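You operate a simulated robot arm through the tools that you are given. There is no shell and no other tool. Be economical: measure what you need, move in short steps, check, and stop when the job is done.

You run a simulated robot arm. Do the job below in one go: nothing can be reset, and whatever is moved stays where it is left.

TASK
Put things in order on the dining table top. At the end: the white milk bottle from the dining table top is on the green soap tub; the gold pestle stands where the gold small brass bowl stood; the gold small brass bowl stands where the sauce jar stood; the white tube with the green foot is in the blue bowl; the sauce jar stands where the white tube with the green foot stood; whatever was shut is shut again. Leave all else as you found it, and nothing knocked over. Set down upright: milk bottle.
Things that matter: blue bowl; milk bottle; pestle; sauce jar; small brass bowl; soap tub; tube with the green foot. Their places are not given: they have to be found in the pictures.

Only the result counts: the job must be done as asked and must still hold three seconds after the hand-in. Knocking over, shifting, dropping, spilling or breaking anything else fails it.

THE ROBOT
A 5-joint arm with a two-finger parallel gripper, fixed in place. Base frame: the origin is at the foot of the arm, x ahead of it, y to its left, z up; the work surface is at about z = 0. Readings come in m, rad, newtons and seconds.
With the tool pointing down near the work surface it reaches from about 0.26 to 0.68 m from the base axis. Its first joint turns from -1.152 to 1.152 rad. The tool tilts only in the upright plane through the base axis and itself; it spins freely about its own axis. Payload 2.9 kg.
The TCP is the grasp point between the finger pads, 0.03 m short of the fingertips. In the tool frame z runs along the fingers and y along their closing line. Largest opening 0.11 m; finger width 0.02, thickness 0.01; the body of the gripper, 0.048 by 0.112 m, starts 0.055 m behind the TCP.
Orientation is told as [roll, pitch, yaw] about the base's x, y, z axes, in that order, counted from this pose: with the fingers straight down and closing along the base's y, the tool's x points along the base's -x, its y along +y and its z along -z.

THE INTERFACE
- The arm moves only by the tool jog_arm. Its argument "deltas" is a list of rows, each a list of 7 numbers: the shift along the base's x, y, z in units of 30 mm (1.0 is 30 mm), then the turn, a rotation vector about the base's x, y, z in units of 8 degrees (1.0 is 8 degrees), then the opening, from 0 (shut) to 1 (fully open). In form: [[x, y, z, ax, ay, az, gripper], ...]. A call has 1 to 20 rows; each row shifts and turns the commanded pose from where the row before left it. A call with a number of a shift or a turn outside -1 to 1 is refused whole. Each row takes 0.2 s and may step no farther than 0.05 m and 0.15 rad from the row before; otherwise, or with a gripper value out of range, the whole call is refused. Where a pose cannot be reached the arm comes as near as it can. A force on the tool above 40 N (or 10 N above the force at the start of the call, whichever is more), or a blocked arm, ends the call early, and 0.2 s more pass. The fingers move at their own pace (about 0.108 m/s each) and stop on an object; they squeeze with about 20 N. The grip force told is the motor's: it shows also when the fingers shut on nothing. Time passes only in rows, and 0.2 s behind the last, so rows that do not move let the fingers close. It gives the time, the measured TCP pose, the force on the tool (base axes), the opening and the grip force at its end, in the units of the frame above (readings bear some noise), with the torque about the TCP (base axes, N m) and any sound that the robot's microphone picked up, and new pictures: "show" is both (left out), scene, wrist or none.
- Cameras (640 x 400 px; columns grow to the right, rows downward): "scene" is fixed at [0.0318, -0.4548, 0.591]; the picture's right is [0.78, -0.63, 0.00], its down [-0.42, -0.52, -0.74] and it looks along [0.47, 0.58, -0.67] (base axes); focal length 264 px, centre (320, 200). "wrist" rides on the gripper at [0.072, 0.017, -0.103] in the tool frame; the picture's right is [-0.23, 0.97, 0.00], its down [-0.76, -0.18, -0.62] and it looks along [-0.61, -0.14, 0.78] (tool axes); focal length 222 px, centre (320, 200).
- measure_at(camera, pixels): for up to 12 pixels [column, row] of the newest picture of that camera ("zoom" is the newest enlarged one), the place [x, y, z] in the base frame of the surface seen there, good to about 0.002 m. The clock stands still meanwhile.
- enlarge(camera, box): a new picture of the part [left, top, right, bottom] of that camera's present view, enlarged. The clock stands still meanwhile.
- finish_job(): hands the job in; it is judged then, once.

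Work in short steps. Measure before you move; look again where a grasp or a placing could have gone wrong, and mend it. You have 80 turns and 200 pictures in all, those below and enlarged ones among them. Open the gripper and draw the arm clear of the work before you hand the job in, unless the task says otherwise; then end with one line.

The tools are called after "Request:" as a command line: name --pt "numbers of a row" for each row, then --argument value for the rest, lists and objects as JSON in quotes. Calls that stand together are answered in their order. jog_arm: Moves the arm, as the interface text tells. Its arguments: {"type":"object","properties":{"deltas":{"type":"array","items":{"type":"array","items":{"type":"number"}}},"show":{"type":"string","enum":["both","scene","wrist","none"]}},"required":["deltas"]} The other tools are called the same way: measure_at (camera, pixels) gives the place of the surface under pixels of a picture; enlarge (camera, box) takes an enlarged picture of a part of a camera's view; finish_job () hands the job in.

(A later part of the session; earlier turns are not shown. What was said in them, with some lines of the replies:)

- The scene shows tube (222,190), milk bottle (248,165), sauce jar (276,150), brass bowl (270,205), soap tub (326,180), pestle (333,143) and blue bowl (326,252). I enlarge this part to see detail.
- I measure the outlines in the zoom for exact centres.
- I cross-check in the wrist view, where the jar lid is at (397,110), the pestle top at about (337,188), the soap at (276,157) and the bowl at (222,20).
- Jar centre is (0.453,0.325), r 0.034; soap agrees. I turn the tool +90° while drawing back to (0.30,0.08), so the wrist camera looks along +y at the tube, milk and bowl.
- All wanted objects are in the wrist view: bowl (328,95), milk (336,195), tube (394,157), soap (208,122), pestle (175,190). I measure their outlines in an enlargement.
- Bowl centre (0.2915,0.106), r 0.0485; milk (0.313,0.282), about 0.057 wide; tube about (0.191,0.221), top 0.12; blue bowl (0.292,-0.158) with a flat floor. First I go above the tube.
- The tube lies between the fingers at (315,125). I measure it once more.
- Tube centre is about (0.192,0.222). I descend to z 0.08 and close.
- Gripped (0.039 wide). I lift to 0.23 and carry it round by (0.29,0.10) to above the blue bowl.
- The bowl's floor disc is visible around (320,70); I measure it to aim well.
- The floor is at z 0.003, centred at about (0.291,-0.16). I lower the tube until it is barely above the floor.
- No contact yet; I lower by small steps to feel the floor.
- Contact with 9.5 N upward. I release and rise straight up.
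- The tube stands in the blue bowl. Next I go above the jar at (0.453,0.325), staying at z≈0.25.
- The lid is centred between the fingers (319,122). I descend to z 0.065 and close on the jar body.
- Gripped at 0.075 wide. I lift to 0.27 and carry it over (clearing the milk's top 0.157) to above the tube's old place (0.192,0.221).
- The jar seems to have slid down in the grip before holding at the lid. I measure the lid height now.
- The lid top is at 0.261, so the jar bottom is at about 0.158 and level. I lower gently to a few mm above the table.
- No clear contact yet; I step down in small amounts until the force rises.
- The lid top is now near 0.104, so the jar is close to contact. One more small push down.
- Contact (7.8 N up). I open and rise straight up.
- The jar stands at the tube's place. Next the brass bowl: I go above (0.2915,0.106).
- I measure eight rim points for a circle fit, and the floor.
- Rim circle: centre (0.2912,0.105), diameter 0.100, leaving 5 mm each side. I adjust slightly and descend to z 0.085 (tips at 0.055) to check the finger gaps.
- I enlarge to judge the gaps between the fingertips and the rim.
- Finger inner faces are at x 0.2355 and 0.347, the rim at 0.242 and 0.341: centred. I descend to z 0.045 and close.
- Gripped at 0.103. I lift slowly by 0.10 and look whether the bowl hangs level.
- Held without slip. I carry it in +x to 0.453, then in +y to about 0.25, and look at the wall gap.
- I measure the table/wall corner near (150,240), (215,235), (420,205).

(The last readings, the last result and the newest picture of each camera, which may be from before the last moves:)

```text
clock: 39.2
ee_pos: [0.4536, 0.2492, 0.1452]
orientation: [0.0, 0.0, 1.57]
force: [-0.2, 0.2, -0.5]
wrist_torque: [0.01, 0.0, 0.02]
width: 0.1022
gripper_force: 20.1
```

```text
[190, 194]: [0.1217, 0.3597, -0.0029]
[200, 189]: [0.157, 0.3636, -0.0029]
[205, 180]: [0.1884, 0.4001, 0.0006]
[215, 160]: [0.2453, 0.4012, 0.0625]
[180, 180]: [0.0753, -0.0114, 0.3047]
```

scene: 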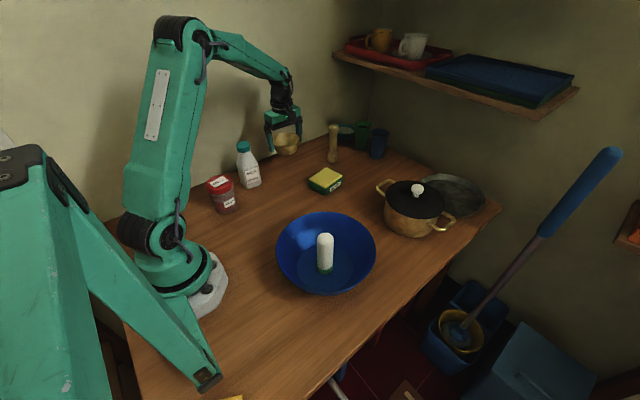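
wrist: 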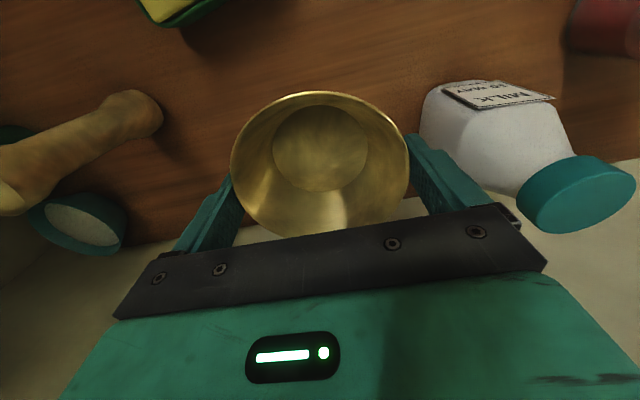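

The wall is at y 0.40, so the bowl fits at y 0.325. I move there and lower to just above the table.

Request:
jog_arm --pt "0 0.84 0 0 0 0 0.5" --pt "0 0.84 0 0 0 0 0.5" --pt "0 0.84 0 0 0 0 0.5" --pt "0 0 -0.8 0 0 0 0.5" --pt "0 0 -0.9 0 0 0 0.5" --pt "0 0 -0.9 0 0 0 0.5" --pt "0 0 -0.5 0 0 0 0.5" --pt "0 0 -0.1 0 0 0 0.5" --pt "0 0 0 0 0 0 0.5"

```text
clock: 41.2
ee_pos: [0.4525, 0.3269, 0.0482]
orientation: [0.0, 0.001, 1.571]
force: [0.1, 0.5, -1.2]
wrist_torque: [-0.01, 0.01, 0.0]
width: 0.1022
gripper_force: 20.1
```

scene: 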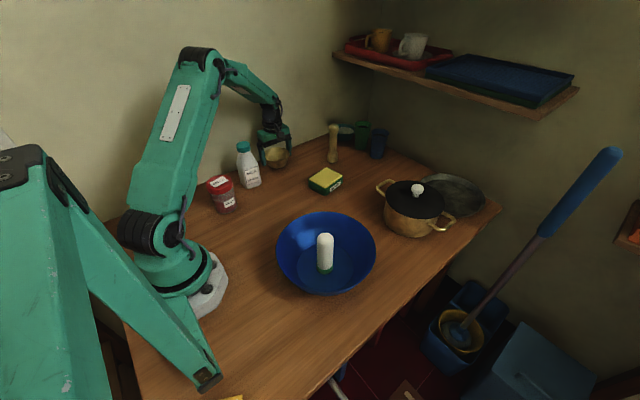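
wrist: 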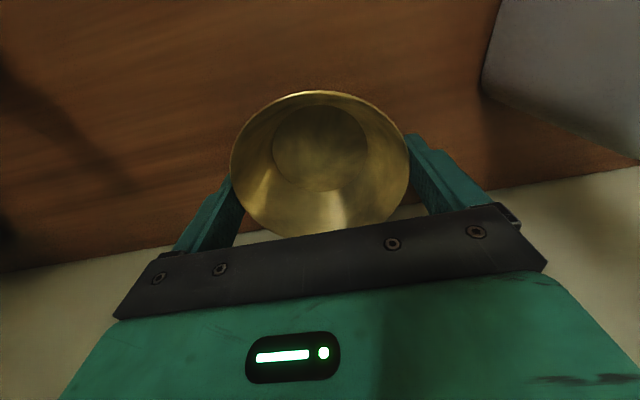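

I step the last ~3 mm down until contact.

Request:
jog_arm --pt "0 0 -0.06 0 0 0 0.5" --pt "0 0 -0.03 0 0 0 0.5" --pt "0 0 0 0 0 0 0.5" --show "none"

```text
clock: 42.0
ee_pos: [0.4533, 0.326, 0.0461]
orientation: [0.0, 0.001, 1.571]
force: [-0.8, -0.6, 0.0]
wrist_torque: [0.01, -0.01, 0.0]
width: 0.1022
gripper_force: 19.9
```

Request:
jog_arm --pt "0 0 -0.03 0 0 0 0.5" --pt "0 0 -0.03 0 0 0 0.5" --pt "0 0 0 0 0 0 0.5" --show "none"

```text
clock: 42.8
ee_pos: [0.4543, 0.3276, 0.0451]
orientation: [-0.002, 0.0, 1.572]
force: [-1.9, 2.9, 10.7]
wrist_torque: [-0.1, 0.01, -0.02]
width: 0.1018
gripper_force: 19.7
```

Contact at 10.7 N. I open fully and rise.

Request:
jog_arm --pt "0 0 0 0 0 0 1" --pt "0 0 0 0 0 0 1" --pt "0 0 0.3 0 0 0 1" --pt "0 0 0.7 0 0 0 1" --pt "0 0 1 0 0 0 1" --pt "0 0 1 0 0 0 1" --pt "0 0 1 0 0 0 1" --pt "0 0 1 0 0 0 1"

```text
clock: 44.6
ee_pos: [0.4499, 0.3221, 0.193]
orientation: [0.001, 0.001, 1.571]
force: [0.8, 1.0, -0.4]
wrist_torque: [0.01, -0.02, -0.02]
width: 0.1099
gripper_force: 0.0
```

scene: 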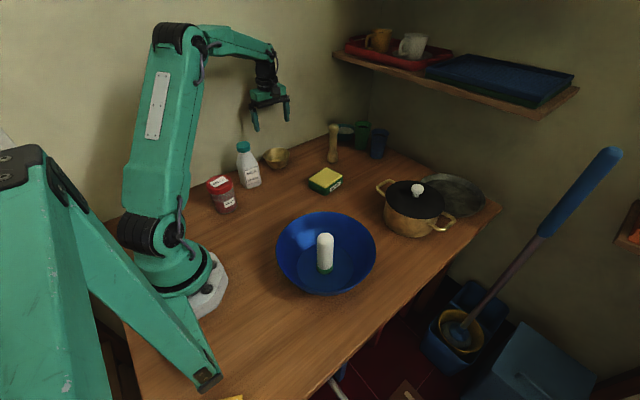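
wrist: 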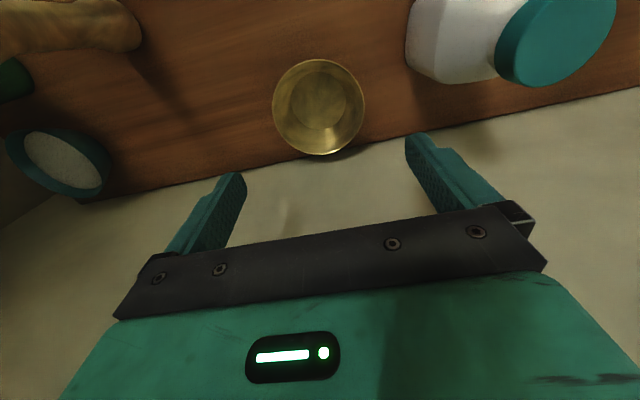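

The bowl stands at the jar's place. Next is the pestle; I check its place and its neighbours' (green cup, blue cup, teal bowl).

Request:
enlarge --camera "scene" --box '[300, 105, 420, 180]'

Request:
measure_at --camera "scene" --pixels '[[333, 125], [333, 145], [328, 145], [338, 145], [333, 163], [346, 128], [338, 135], [356, 130], [361, 149], [371, 137], [376, 158]]'

Request:
measure_at --camera "wrist" --pixels '[[125, 25], [130, 50], [137, 35], [60, 45], [106, 180], [60, 140], [25, 90]]'

```text
5.33 times, centred on (360, 142) of scene
```

zoom: 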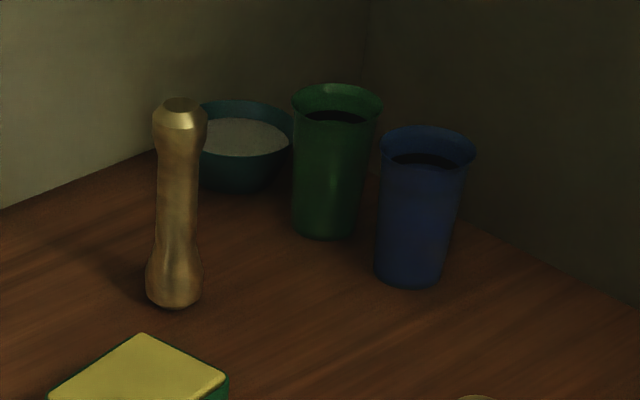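

```text
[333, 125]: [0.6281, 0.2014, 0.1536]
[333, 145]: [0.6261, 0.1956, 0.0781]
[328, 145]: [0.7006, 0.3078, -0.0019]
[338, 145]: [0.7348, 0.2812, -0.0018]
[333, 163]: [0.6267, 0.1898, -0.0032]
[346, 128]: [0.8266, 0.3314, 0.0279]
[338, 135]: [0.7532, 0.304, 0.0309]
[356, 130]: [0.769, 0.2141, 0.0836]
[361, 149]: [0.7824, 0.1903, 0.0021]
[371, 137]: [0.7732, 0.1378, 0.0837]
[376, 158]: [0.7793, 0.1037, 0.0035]
```

```text
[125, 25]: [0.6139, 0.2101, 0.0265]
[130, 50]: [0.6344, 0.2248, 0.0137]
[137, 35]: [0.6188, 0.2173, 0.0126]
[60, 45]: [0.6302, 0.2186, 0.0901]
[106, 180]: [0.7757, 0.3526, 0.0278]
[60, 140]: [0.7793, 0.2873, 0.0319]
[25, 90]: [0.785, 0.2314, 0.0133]
```

Pestle centre is about (0.630,0.2055), top 0.156; neighbours are over 0.10 away. I go above it at z≈0.21.

Request:
jog_arm --pt "0.983 -0.67 0.1 0 0 0 1" --pt "0.983 -0.67 0.1 0 0 0 1" --pt "0.983 -0.67 0.1 0 0 0 1" --pt "0.983 -0.67 0.1 0 0 0 1" --pt "0.983 -0.67 0.1 0 0 0 1" --pt "0.983 -0.67 0.1 0 0 0 1" --pt "0 0 0 0 0 0 1"

```text
clock: 46.2
ee_pos: [0.6228, 0.2031, 0.2094]
orientation: [0.002, 0.001, 1.572]
force: [0.1, 0.0, -0.3]
wrist_torque: [0.0, 0.03, 0.04]
width: 0.11
gripper_force: 0.1
out of reach, approached as far as the arm can: row 6
```

scene: 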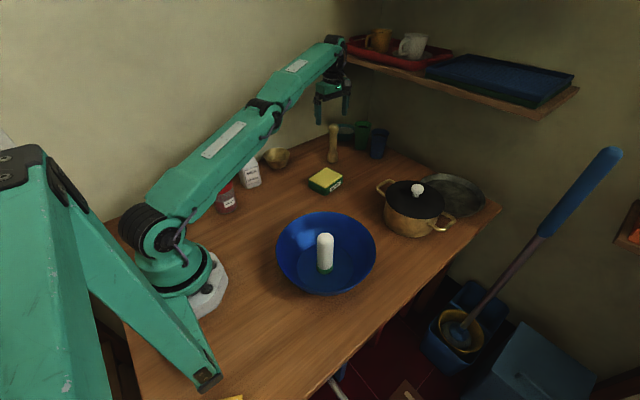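
wrist: 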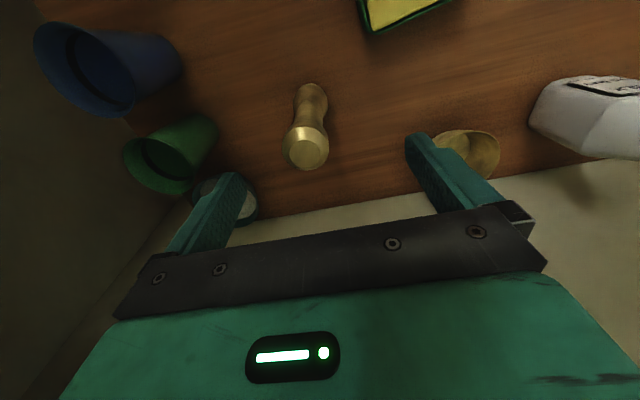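

The arm is about 8 mm short at this height. I measure the pestle's top, and it lies well between the fingers.

Request:
measure_at --camera "wrist" --pixels '[[308, 150], [285, 148], [326, 142], [305, 168], [310, 132], [298, 95], [326, 92], [312, 83]]'

```text
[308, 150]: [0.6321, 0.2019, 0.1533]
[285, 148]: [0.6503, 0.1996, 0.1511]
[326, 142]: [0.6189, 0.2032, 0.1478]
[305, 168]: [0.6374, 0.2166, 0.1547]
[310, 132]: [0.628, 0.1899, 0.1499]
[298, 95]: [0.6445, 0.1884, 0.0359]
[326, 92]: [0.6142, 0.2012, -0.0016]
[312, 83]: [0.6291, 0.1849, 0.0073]
```

Pestle axis is (0.632,0.203). I descend to z 0.11 and read the pose before closing.

Request:
jog_arm --pt "0 0 -0.8 0 0 0 1" --pt "0 0 -0.8 0 0 0 1" --pt "0 0 -0.8 0 0 0 1" --pt "0 0 -0.8 0 0 0 1" --pt "0 0 0 0 0 0 1"

```text
clock: 47.4
ee_pos: [0.625, 0.2038, 0.1145]
orientation: [0.0, -0.001, 1.571]
force: [0.1, 0.4, -0.3]
wrist_torque: [0.0, 0.01, 0.05]
width: 0.1099
gripper_force: 0.0
```

scene: 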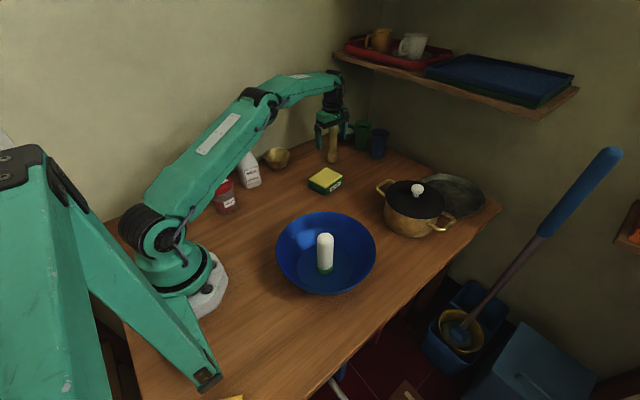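
wrist: 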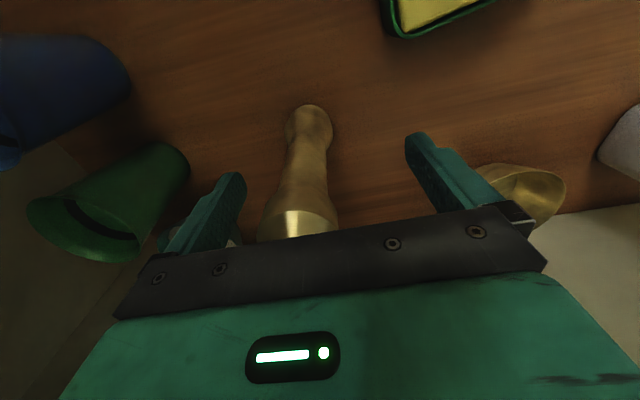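

The pose is 7 mm short in x; I shift +0.007 and close.

Request:
jog_arm --pt "0.22 0 -0.13 0 0 0 1" --pt "0 0 0 0 0 0 1" --pt "0 0 0 0 0 0 0.6" --pt "0 0 0 0 0 0 0.4" --pt "0 0 0 0 0 0 0" --pt "0 0 0 0 0 0 0" --pt "0 0 0 0 0 0 0"

```text
clock: 49.0
ee_pos: [0.6308, 0.2041, 0.1104]
orientation: [0.0, -0.001, 1.57]
force: [1.6, 0.2, 0.4]
wrist_torque: [0.02, -0.1, -0.02]
width: 0.0371
gripper_force: 19.3
```

scene: 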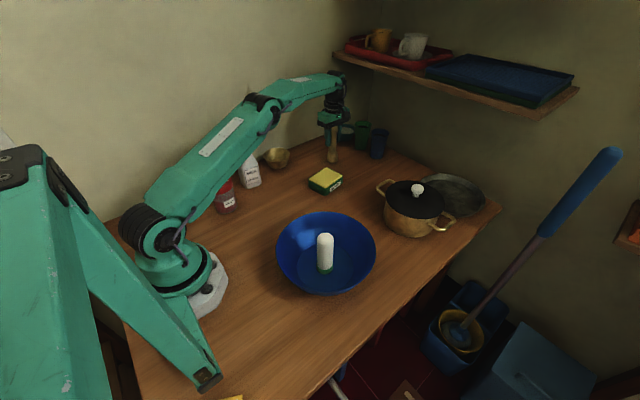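
wrist: 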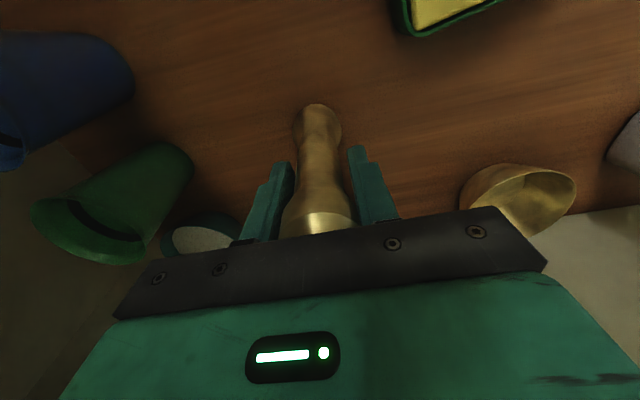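

The fingers hold the knob above the TCP level, which slid with the jar. I re-grip with the TCP at the knob's height, z 0.136.

Request:
jog_arm --pt "0 0 0 0 0 0 0.6" --pt "0 0 0 0 0 0 0.8" --pt "0 0 0.45 0 0 0 0.8" --pt "0 0 0.42 0 0 0 0.8" --pt "0 0 0 0 0 0 0.6" --pt "0 0 0 0 0 0 0.4" --pt "0 0 0 0 0 0 0" --pt "0 0 0 0 0 0 0" --pt "0 0 0 0 0 0 0"

```text
clock: 51.0
ee_pos: [0.6303, 0.2034, 0.1379]
orientation: [-0.001, -0.002, 1.571]
force: [0.8, 0.5, 0.6]
wrist_torque: [0.04, -0.17, 0.03]
width: 0.0367
gripper_force: 20.1
```

scene: 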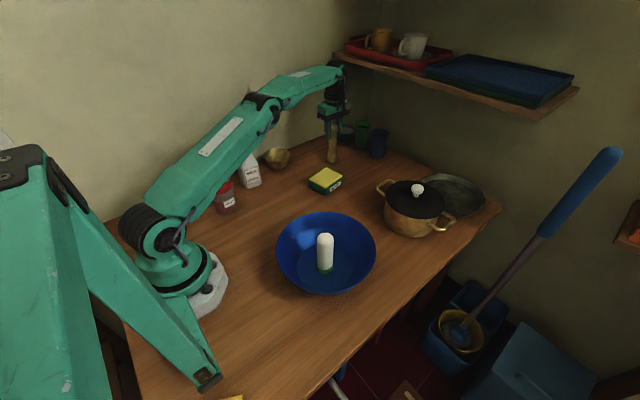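
wrist: 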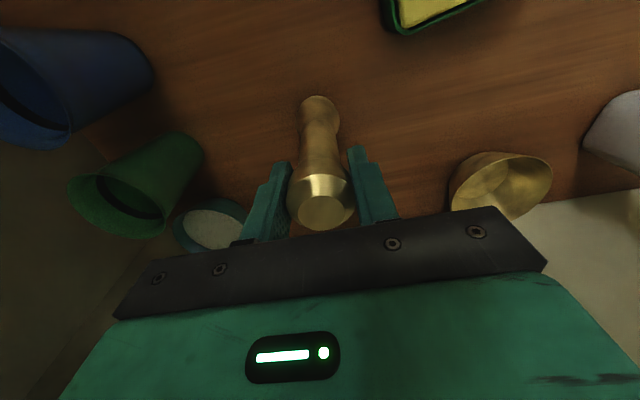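

Gripped near the knob. I lift, drawing back toward the base as I rise, and check for slip.

Request:
jog_arm --pt "0 0 0.2 0 0 0 0" --pt "0 0 0.4 0 0 0 0" --pt "-0.3 0 0.6 0 0 0 0" --pt "-0.6 0 0.7 0 0 0 0" --pt "-0.7 0 0.7 0 0 0 0" --pt "0 0 0.2 0 0 0 0" --pt "0 0 0 0 0 0 0"

```text
clock: 52.6
ee_pos: [0.5824, 0.2026, 0.2176]
orientation: [0.0, -0.001, 1.57]
force: [-0.9, 0.2, -4.8]
wrist_torque: [0.02, -0.01, 0.03]
width: 0.0364
gripper_force: 19.9
```

scene: 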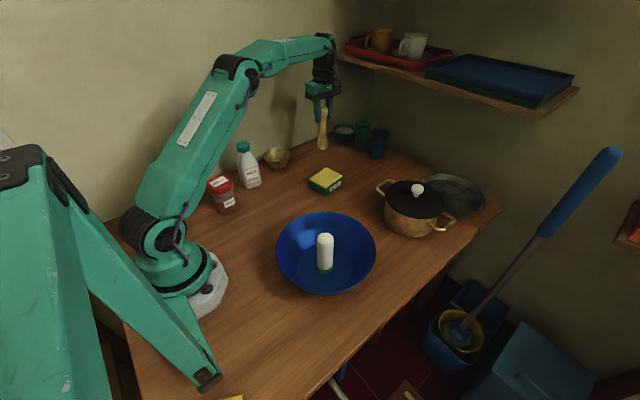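
wrist: 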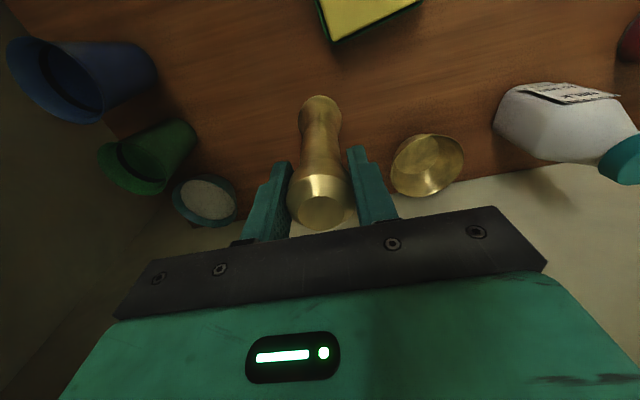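

No slip; it hangs upright. I carry it to above the bowl's old place (0.2915,0.1055).

Request:
jog_arm --pt "-0.97 -0.325 0 0 0 0 0" --pt "-0.97 -0.325 0 0 0 0 0" --pt "-0.97 -0.325 0 0 0 0 0" --pt "-0.97 -0.325 0 0 0 0 0" --pt "-0.97 -0.325 0 0 0 0 0" --pt "-0.97 -0.325 0 0 0 0 0" --pt "-0.97 -0.325 0 0 0 0 0" --pt "-0.97 -0.325 0 0 0 0 0" --pt "-0.97 -0.325 0 0 0 0 0" --pt "-0.97 -0.325 0 0 0 0 0" --pt "0 0 0 0 0 0 0"

```text
clock: 55.0
ee_pos: [0.2887, 0.1042, 0.2212]
orientation: [0.0, -0.002, 1.571]
force: [-1.0, -0.2, -4.5]
wrist_torque: [-0.02, -0.01, -0.02]
width: 0.0365
gripper_force: 19.9
```

scene: 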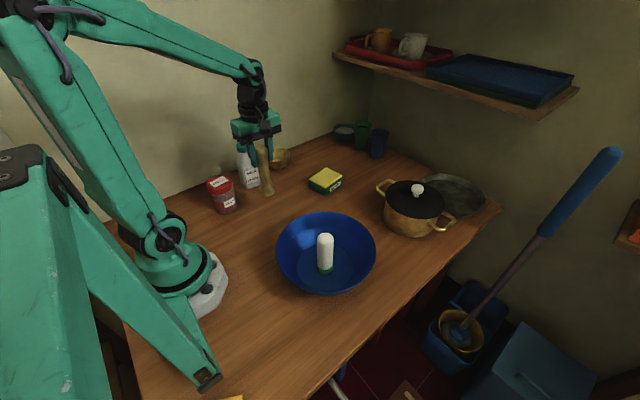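
wrist: 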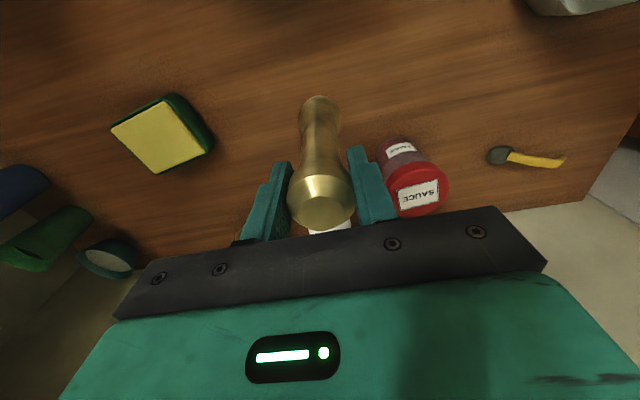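

I check that the pestle hangs plumb by measuring the knob and foot edges.

Request:
measure_at --camera "wrist" --pixels '[[320, 97], [320, 110], [321, 150], [322, 182], [322, 205], [302, 108], [338, 108], [290, 195], [354, 190]]'

```text
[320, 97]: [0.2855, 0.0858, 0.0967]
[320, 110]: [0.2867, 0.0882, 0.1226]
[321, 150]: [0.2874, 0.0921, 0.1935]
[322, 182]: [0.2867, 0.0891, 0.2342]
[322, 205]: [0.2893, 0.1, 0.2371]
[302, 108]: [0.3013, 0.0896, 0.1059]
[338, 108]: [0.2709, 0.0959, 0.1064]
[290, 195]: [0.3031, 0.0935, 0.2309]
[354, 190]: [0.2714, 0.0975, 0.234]
```

It hangs plumb, bottom at about 0.082. I shift +4 mm in x and lower nearly to the table.

Request:
jog_arm --pt "0.13 0.03 -0.5 0 0 0 0" --pt "0 0 -0.7 0 0 0 0" --pt "0 0 -0.7 0 0 0 0" --pt "0 0 -0.5 0 0 0 0" --pt "0 0 -0.2 0 0 0 0" --pt "0 0 0 0 0 0 0"

```text
clock: 56.4
ee_pos: [0.2953, 0.1062, 0.1434]
orientation: [0.0, -0.001, 1.572]
force: [-0.1, -0.2, -4.4]
wrist_torque: [0.0, 0.01, -0.01]
width: 0.0365
gripper_force: 19.3
```

scene: 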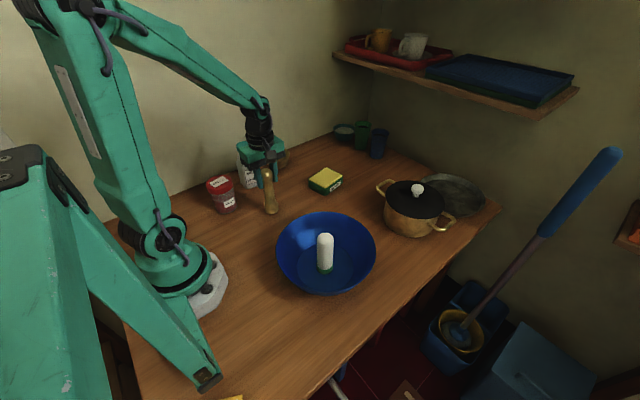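
wrist: 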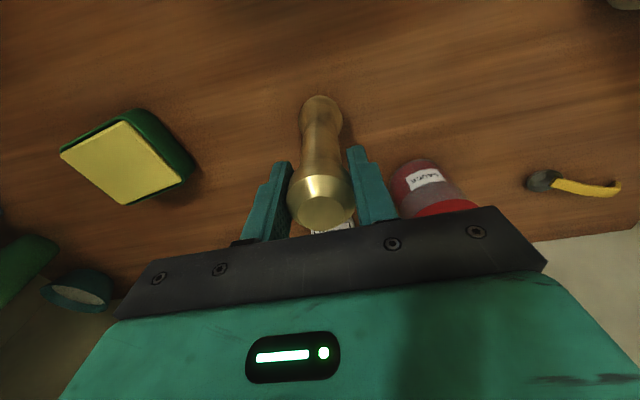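

Still hanging (-4.4 N). I step down in small amounts.

Request:
jog_arm --pt "-0.04 0 -0.07 0 0 0 0" --pt "0 0 -0.05 0 0 0 0" --pt "0 0 -0.03 0 0 0 0" --pt "0 0 0 0 0 0 0" --show "none"

```text
clock: 57.4
ee_pos: [0.2939, 0.1052, 0.1371]
orientation: [0.0, 0.0, 1.571]
force: [0.2, 0.4, -3.4]
wrist_torque: [-0.01, 0.01, 0.03]
width: 0.0364
gripper_force: 20.3
```

Request:
jog_arm --pt "0 0 -0.03 0 0 0 0" --pt "0 0 -0.03 0 0 0 0" --pt "0 0 0 0 0 0 0" --show "wrist"

```text
clock: 58.2
ee_pos: [0.2943, 0.106, 0.1359]
orientation: [-0.003, -0.002, 1.57]
force: [0.6, 1.7, 12.3]
wrist_torque: [-0.02, -0.06, -0.04]
width: 0.0348
gripper_force: 19.8
```

wrist: 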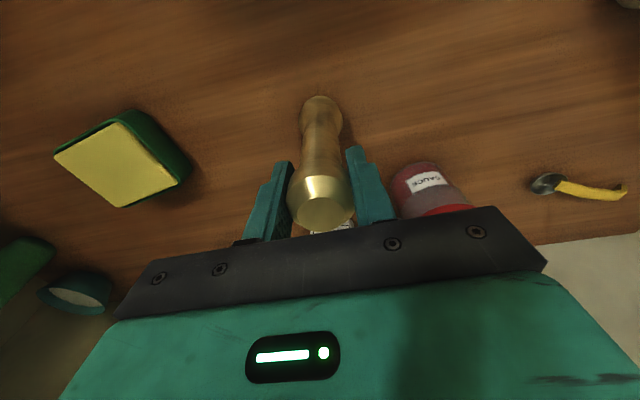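

Contact at 12 N. I release and rise.

Request:
jog_arm --pt "0 0 0.02 0 0 0 0.4" --pt "0 0 0 0 0 0 0.5" --pt "0 0 0 0 0 0 0.7" --pt "0 0 0 0 0 0 0.8" --pt "0 0 0.7 0 0 0 0.8" --pt "0 0 1 0 0 0 0.8" --pt "0 0 1 0 0 0 1" --pt "0 0 1 0 0 0 1"

```text
clock: 60.0
ee_pos: [0.2912, 0.1042, 0.2483]
orientation: [0.0, 0.001, 1.571]
force: [-0.7, 0.3, 0.3]
wrist_torque: [-0.01, -0.03, 0.01]
width: 0.1098
gripper_force: 0.1
```

scene: 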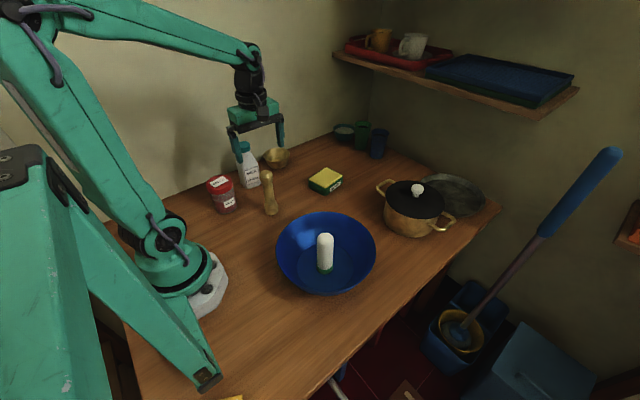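
wrist: 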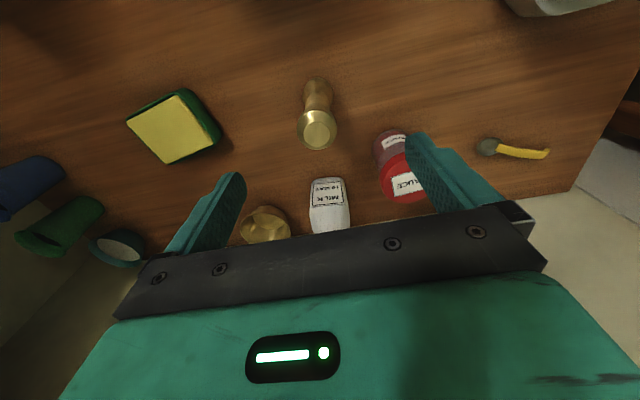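

The pestle stands. Last is the milk bottle; I look at it closely to judge its turn and taper.

Request:
enlarge --camera "scene" --box '[215, 130, 285, 200]'

Request:
enlarge --camera "wrist" --box '[260, 140, 420, 240]'

```text
5.71 times, centred on (250, 165) of scene
```

zoom: 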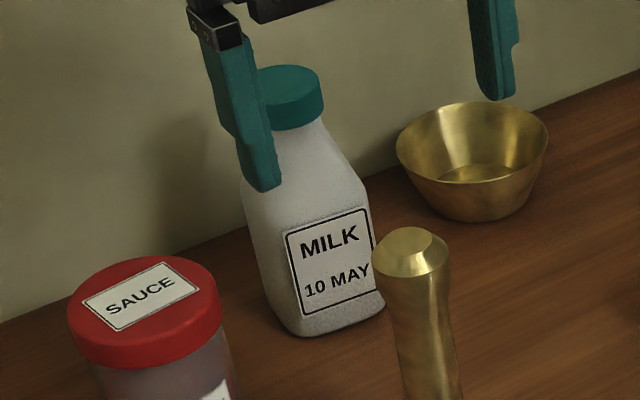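

```text
4.00 times, centred on (340, 190) of wrist
```

zoom: 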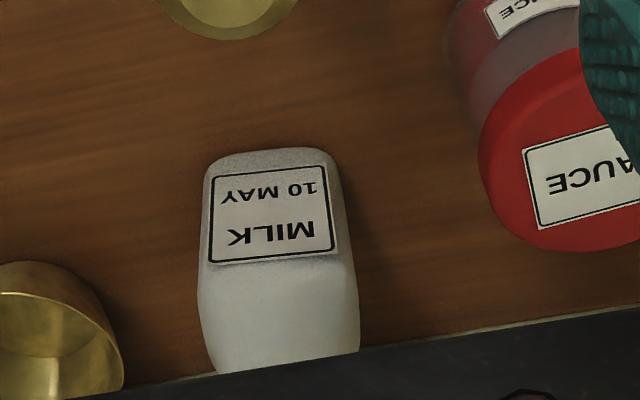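

I measure label corners and body edges to get the bottle's turn.

Request:
measure_at --camera "zoom" --pixels '[[218, 182], [325, 168], [211, 262], [333, 250], [260, 160], [205, 300], [355, 300], [280, 300], [345, 350], [230, 350], [349, 230]]'

```text
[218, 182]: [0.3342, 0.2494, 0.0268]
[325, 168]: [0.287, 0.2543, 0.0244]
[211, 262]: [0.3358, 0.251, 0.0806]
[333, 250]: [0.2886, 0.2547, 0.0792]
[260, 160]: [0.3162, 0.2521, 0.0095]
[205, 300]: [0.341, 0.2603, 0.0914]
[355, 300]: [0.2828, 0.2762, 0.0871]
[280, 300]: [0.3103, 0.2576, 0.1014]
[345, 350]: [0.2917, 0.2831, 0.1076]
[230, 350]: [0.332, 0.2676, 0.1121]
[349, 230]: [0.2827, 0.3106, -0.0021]
```

The bottle's straight part ends at about 0.088 and its cap (r 0.0165) spans about 0.135-0.155, so I'll grip the cap near TCP 0.153. First I go above (0.314,0.281).

Request:
jog_arm --pt "0.12 0.97 0 0 0 0 1" --pt "0.12 0.97 0 0 0 0 1" --pt "0.12 0.97 0 0 0 0 1" --pt "0.12 0.97 0 0 0 0 1" --pt "0.12 0.97 0 0 0 0 1" --pt "0.12 0.97 0 0 0 0 1" --pt "0 0 0 0 0 0 1"

```text
clock: 61.6
ee_pos: [0.3123, 0.2803, 0.2444]
orientation: [0.0, 0.0, 1.571]
force: [0.3, -0.5, 0.0]
wrist_torque: [0.01, 0.0, 0.03]
width: 0.1099
gripper_force: 0.0
```

scene: 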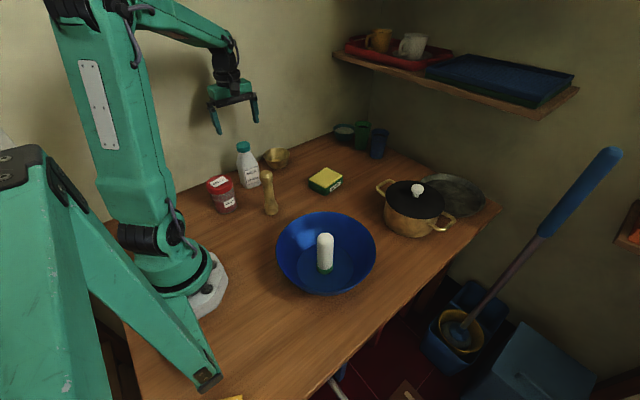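
wrist: 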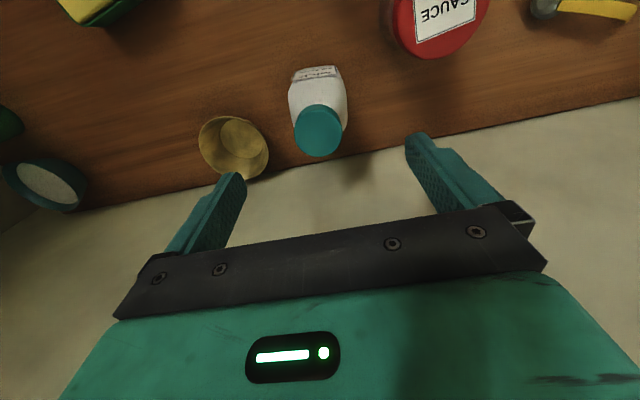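

The cap is seen at (318,131). I measure its edges and centre.

Request:
measure_at --camera "wrist" --pixels '[[318, 132], [296, 134], [341, 128], [316, 108], [320, 154], [303, 112], [333, 150], [294, 120], [345, 112]]'

```text
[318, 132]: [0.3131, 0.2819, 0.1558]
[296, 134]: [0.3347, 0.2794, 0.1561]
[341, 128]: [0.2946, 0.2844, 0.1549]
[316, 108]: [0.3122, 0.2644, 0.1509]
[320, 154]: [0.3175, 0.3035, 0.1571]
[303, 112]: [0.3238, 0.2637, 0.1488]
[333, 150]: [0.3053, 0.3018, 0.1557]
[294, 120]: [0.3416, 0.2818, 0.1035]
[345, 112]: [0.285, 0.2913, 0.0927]
```

Cap centre (0.3145,0.2835), diameter 0.04. I descend to z 0.15 and close on the cap.

Request:
jog_arm --pt "0.04 0.1 -0.8 0 0 0 1" --pt "0 0 -0.8 0 0 0 1" --pt "0 0 -0.8 0 0 0 1" --pt "0 0 -0.8 0 0 0 1" --pt "0 0 0 0 0 0 0.7" --pt "0 0 0 0 0 0 0.45" --pt "0 0 0 0 0 0 0" --pt "0 0 0 0 0 0 0" --pt "0 0 0 0 0 0 0"

```text
clock: 63.6
ee_pos: [0.3161, 0.2822, 0.1511]
orientation: [0.0, 0.0, 1.572]
force: [-0.9, 0.9, -0.1]
wrist_torque: [0.0, 0.04, 0.03]
width: 0.0432
gripper_force: 19.8
```

scene: 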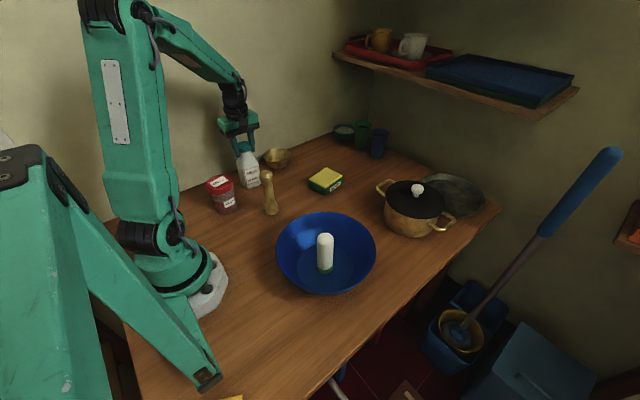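
wrist: 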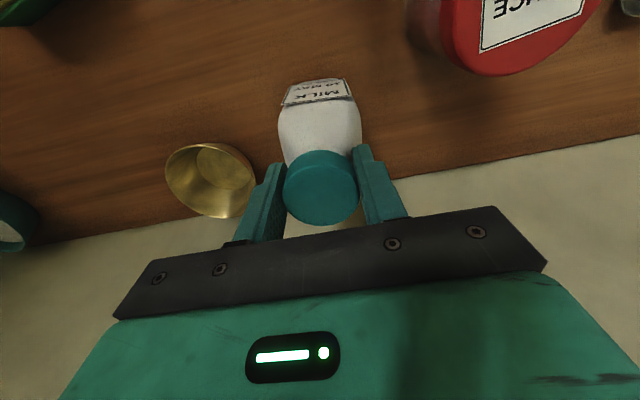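

The cap is gripped (0.043). I lift a little, slowly, to test the hold.

Request:
jog_arm --pt "0 0 0.1 0 0 0 0" --pt "0 0 0.15 0 0 0 0" --pt "0 0 0.2 0 0 0 0" --pt "0 0 0.3 0 0 0 0" --pt "0 0 0.2 0 0 0 0" --pt "0 0 0 0 0 0 0"

```text
clock: 65.0
ee_pos: [0.3155, 0.2829, 0.1794]
orientation: [0.0, 0.0, 1.571]
force: [0.0, -0.9, -5.2]
wrist_torque: [-0.02, -0.01, -0.01]
width: 0.043
gripper_force: 20.1
```

scene: 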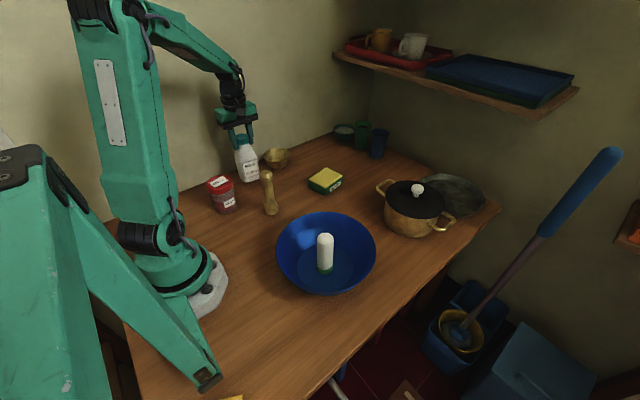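
wrist: 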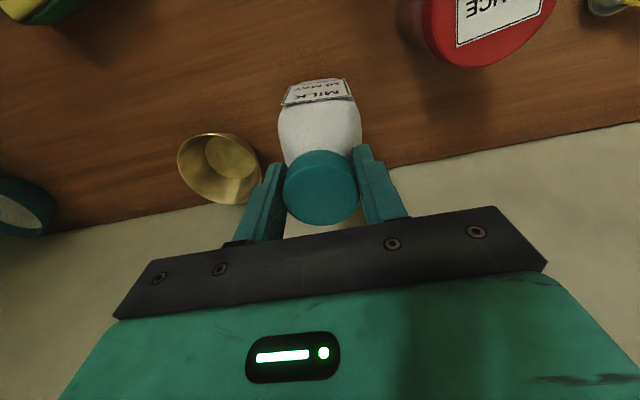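

Held, no slip (5.2 N). I lift to 0.255 and carry to above the soap tub (0.513,0.101), starting and ending gently.

Request:
jog_arm --pt "0 0 0.5 0 0 0 0" --pt "0 0 0.8 0 0 0 0" --pt "0 0 0.8 0 0 0 0" --pt "0 0 0.4 0 0 0 0" --pt "0.4 -0.37 0 0 0 0 0" --pt "0.7 -0.64 0 0 0 0 0" --pt "0.9 -0.82 0 0 0 0 0" --pt "0.9 -0.82 0 0 0 0 0" --pt "0.9 -0.82 0 0 0 0 0" --pt "0.9 -0.82 0 0 0 0 0" --pt "0.8 -0.73 0 0 0 0 0" --pt "0.6 -0.55 0 0 0 0 0" --pt "0.4 -0.37 0 0 0 0 0" --pt "0.1 -0.1 0 0 0 0 0" --pt "0 0 0 0 0 0 0"

```text
clock: 68.2
ee_pos: [0.5156, 0.1005, 0.2547]
orientation: [0.0, 0.0, 1.57]
force: [0.5, -0.2, -4.2]
wrist_torque: [-0.01, -0.03, 0.01]
width: 0.0432
gripper_force: 20.2
```

scene: 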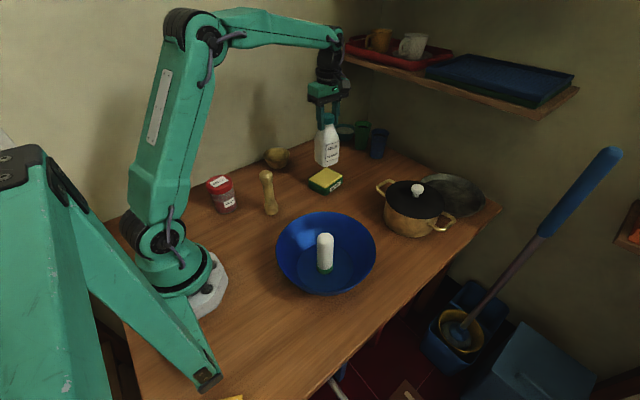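
wrist: 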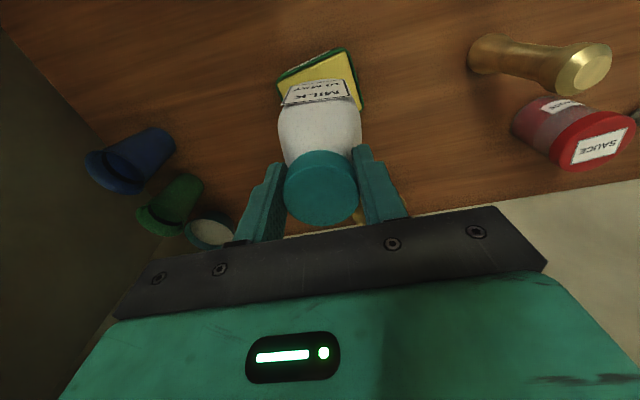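

Above the tub and plumb. I lower to about 5 mm above its top (expected contact at TCP ≈0.186).

Request:
jog_arm --pt "-0.05 0 -0.4 0 0 0 0" --pt "0 0 -0.6 0 0 0 0" --pt "0 0 -0.6 0 0 0 0" --pt "0 0 -0.4 0 0 0 0" --pt "0 0 -0.1 0 0 0 0" --pt "0 0 0 0 0 0 0"

Request:
enlarge --camera "scene" --box '[280, 100, 380, 200]'

```text
clock: 69.6
ee_pos: [0.5123, 0.1001, 0.1941]
orientation: [0.0, 0.001, 1.571]
force: [0.3, -0.1, -5.2]
wrist_torque: [-0.01, 0.01, 0.01]
width: 0.0432
gripper_force: 19.9
```

scene: 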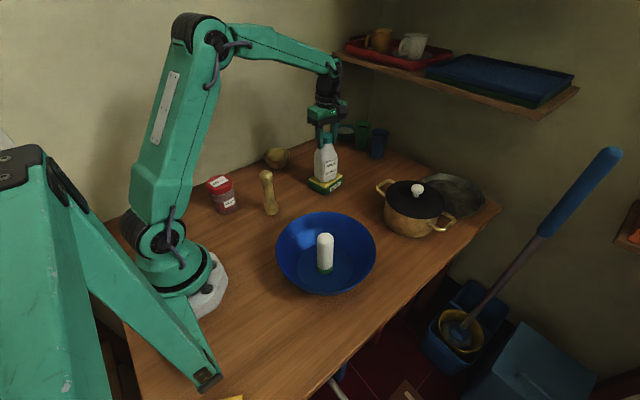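
wrist: 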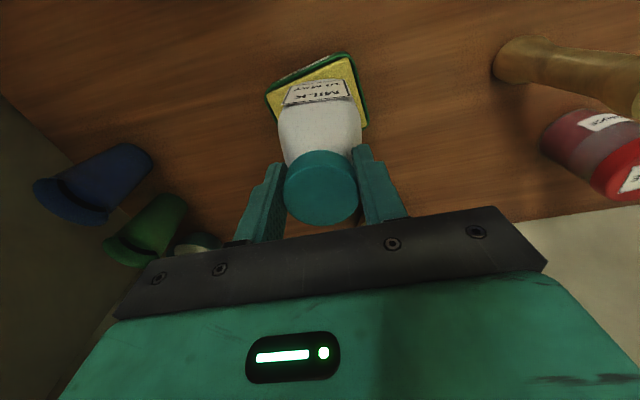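

```text
4.00 times, centred on (330, 150) of scene
```

zoom: 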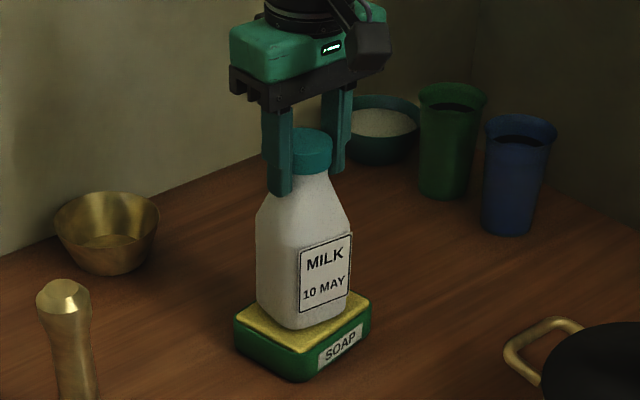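

Well centred. I lower in small steps until contact.

Request:
jog_arm --pt "0 0.02 -0.1 0 0 0 0" --pt "0 0 -0.07 0 0 0 0" --pt "0 0 -0.05 0 0 0 0" --pt "0 0 0 0 0 0 0" --show "none"

```text
clock: 70.6
ee_pos: [0.5121, 0.1026, 0.1886]
orientation: [-0.005, -0.002, 1.573]
force: [-2.7, 5.9, 20.8]
wrist_torque: [0.21, 0.36, 0.08]
width: 0.0433
gripper_force: 20.6
```

Contact at 21 N. I ease up ~1.5 mm, then check force before releasing.

Request:
jog_arm --pt "0 0 0.03 0 0 0 0" --pt "0 0 0.02 0 0 0 0" --pt "0 0 0 0 0 0 0"

```text
clock: 71.4
ee_pos: [0.5126, 0.1019, 0.1885]
orientation: [-0.002, 0.0, 1.572]
force: [3.9, 0.7, 21.9]
wrist_torque: [-0.24, 0.1, -0.01]
width: 0.0434
gripper_force: 20.5
```

scene: 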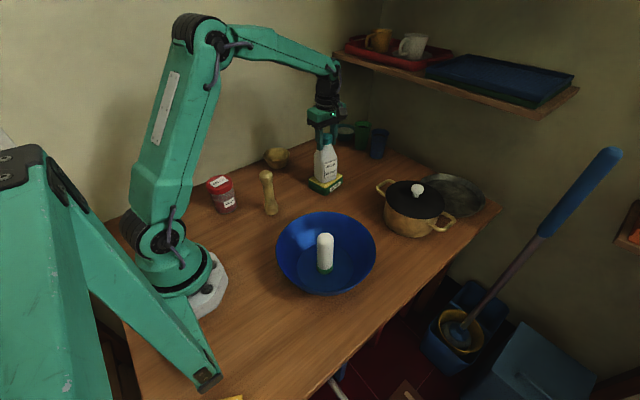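
wrist: 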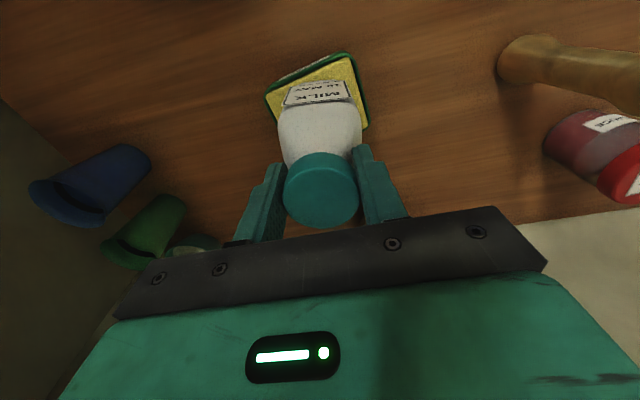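

Still pressing at 22 N; I ease up a bit more.

Request:
jog_arm --pt "0 0 0.04 0 0 0 0" --pt "0 0 0.02 0 0 0 0" --pt "0 0 0 0 0 0 0" --show "none"

```text
clock: 72.2
ee_pos: [0.5117, 0.1026, 0.1881]
orientation: [0.0, -0.001, 1.57]
force: [4.6, 1.8, 9.4]
wrist_torque: [0.27, -0.35, -0.02]
width: 0.0434
gripper_force: 20.8
```

Now 9 N. I release gradually and rise straight up.

Request:
jog_arm --pt "0 0 0.01 0 0 0 0.42" --pt "0 0 0 0 0 0 0.5" --pt "0 0 0 0 0 0 0.65" --pt "0 0 0 0 0 0 0.8" --pt "0 0 0.5 0 0 0 0.9" --pt "0 0 0.8 0 0 0 0.9" --pt "0 0 0.8 0 0 0 0.9" --pt "0 0 0.8 0 0 0 0.9"

Request:
enlarge --camera "scene" --box '[190, 110, 410, 300]'

```text
clock: 74.0
ee_pos: [0.5149, 0.103, 0.2762]
orientation: [0.001, 0.0, 1.571]
force: [0.0, 0.7, 0.5]
wrist_torque: [0.0, 0.0, 0.05]
width: 0.0988
gripper_force: 0.1
```

scene: 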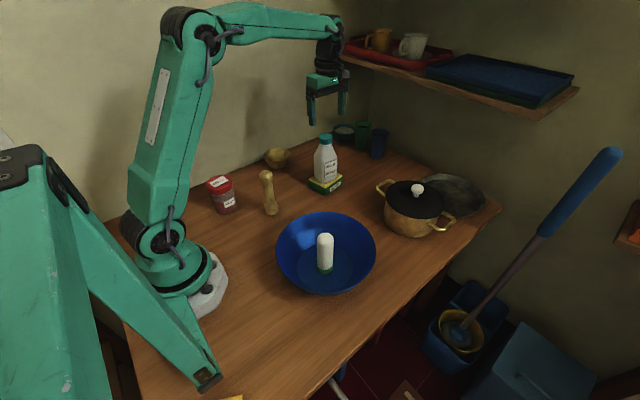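
wrist: 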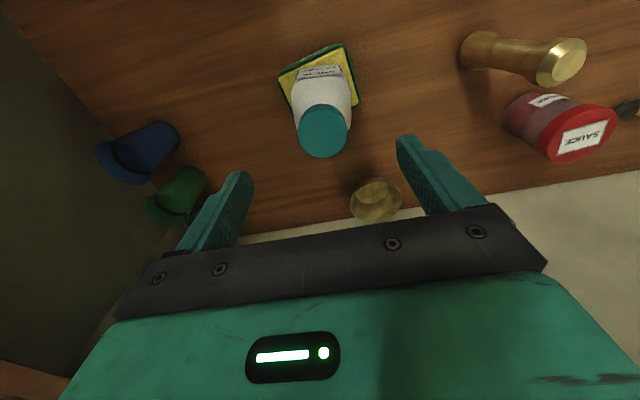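

```text
2.11 times, centred on (300, 205) of scene
```

zoom: 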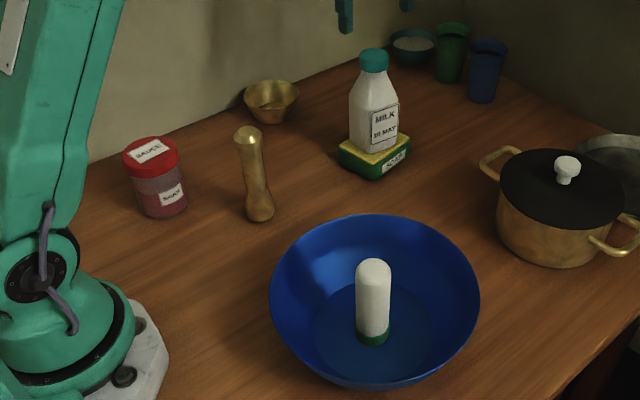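

All five are in place and upright. I draw the arm up and clear, and check once more.

Request:
jog_arm --pt "0 0 0.8 0 0 0 1" --pt "-0.9 0.3 0.5 0 0 0 1" --pt "-0.9 0.3 0.3 0 0 0 1" --pt "-0.9 0.3 0 0 0 0 1" --pt "-0.9 0.3 0 0 0 0 1" --pt "0 0 0 0 0 0 1" --show "scene"

```text
clock: 75.4
ee_pos: [0.4036, 0.138, 0.3251]
orientation: [0.0, 0.0, 1.57]
force: [0.0, -0.1, 0.4]
wrist_torque: [-0.01, -0.03, -0.01]
width: 0.1099
gripper_force: 0.0
```

scene: 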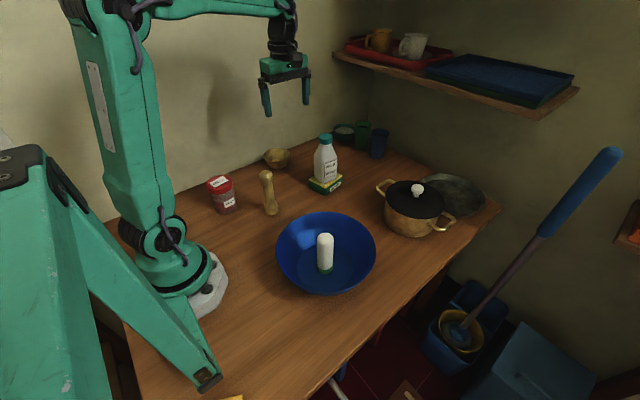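

The arm is clear and everything stands as asked, so I hand the job in.

Request:
finish_job

```text
The job is handed in.
```

I've handed the job in. In the last picture the milk bottle is upright on the soap tub and the tube is standing in the blue bowl. The pestle, brass bowl and sauce jar are in their new places, and nothing is knocked over.
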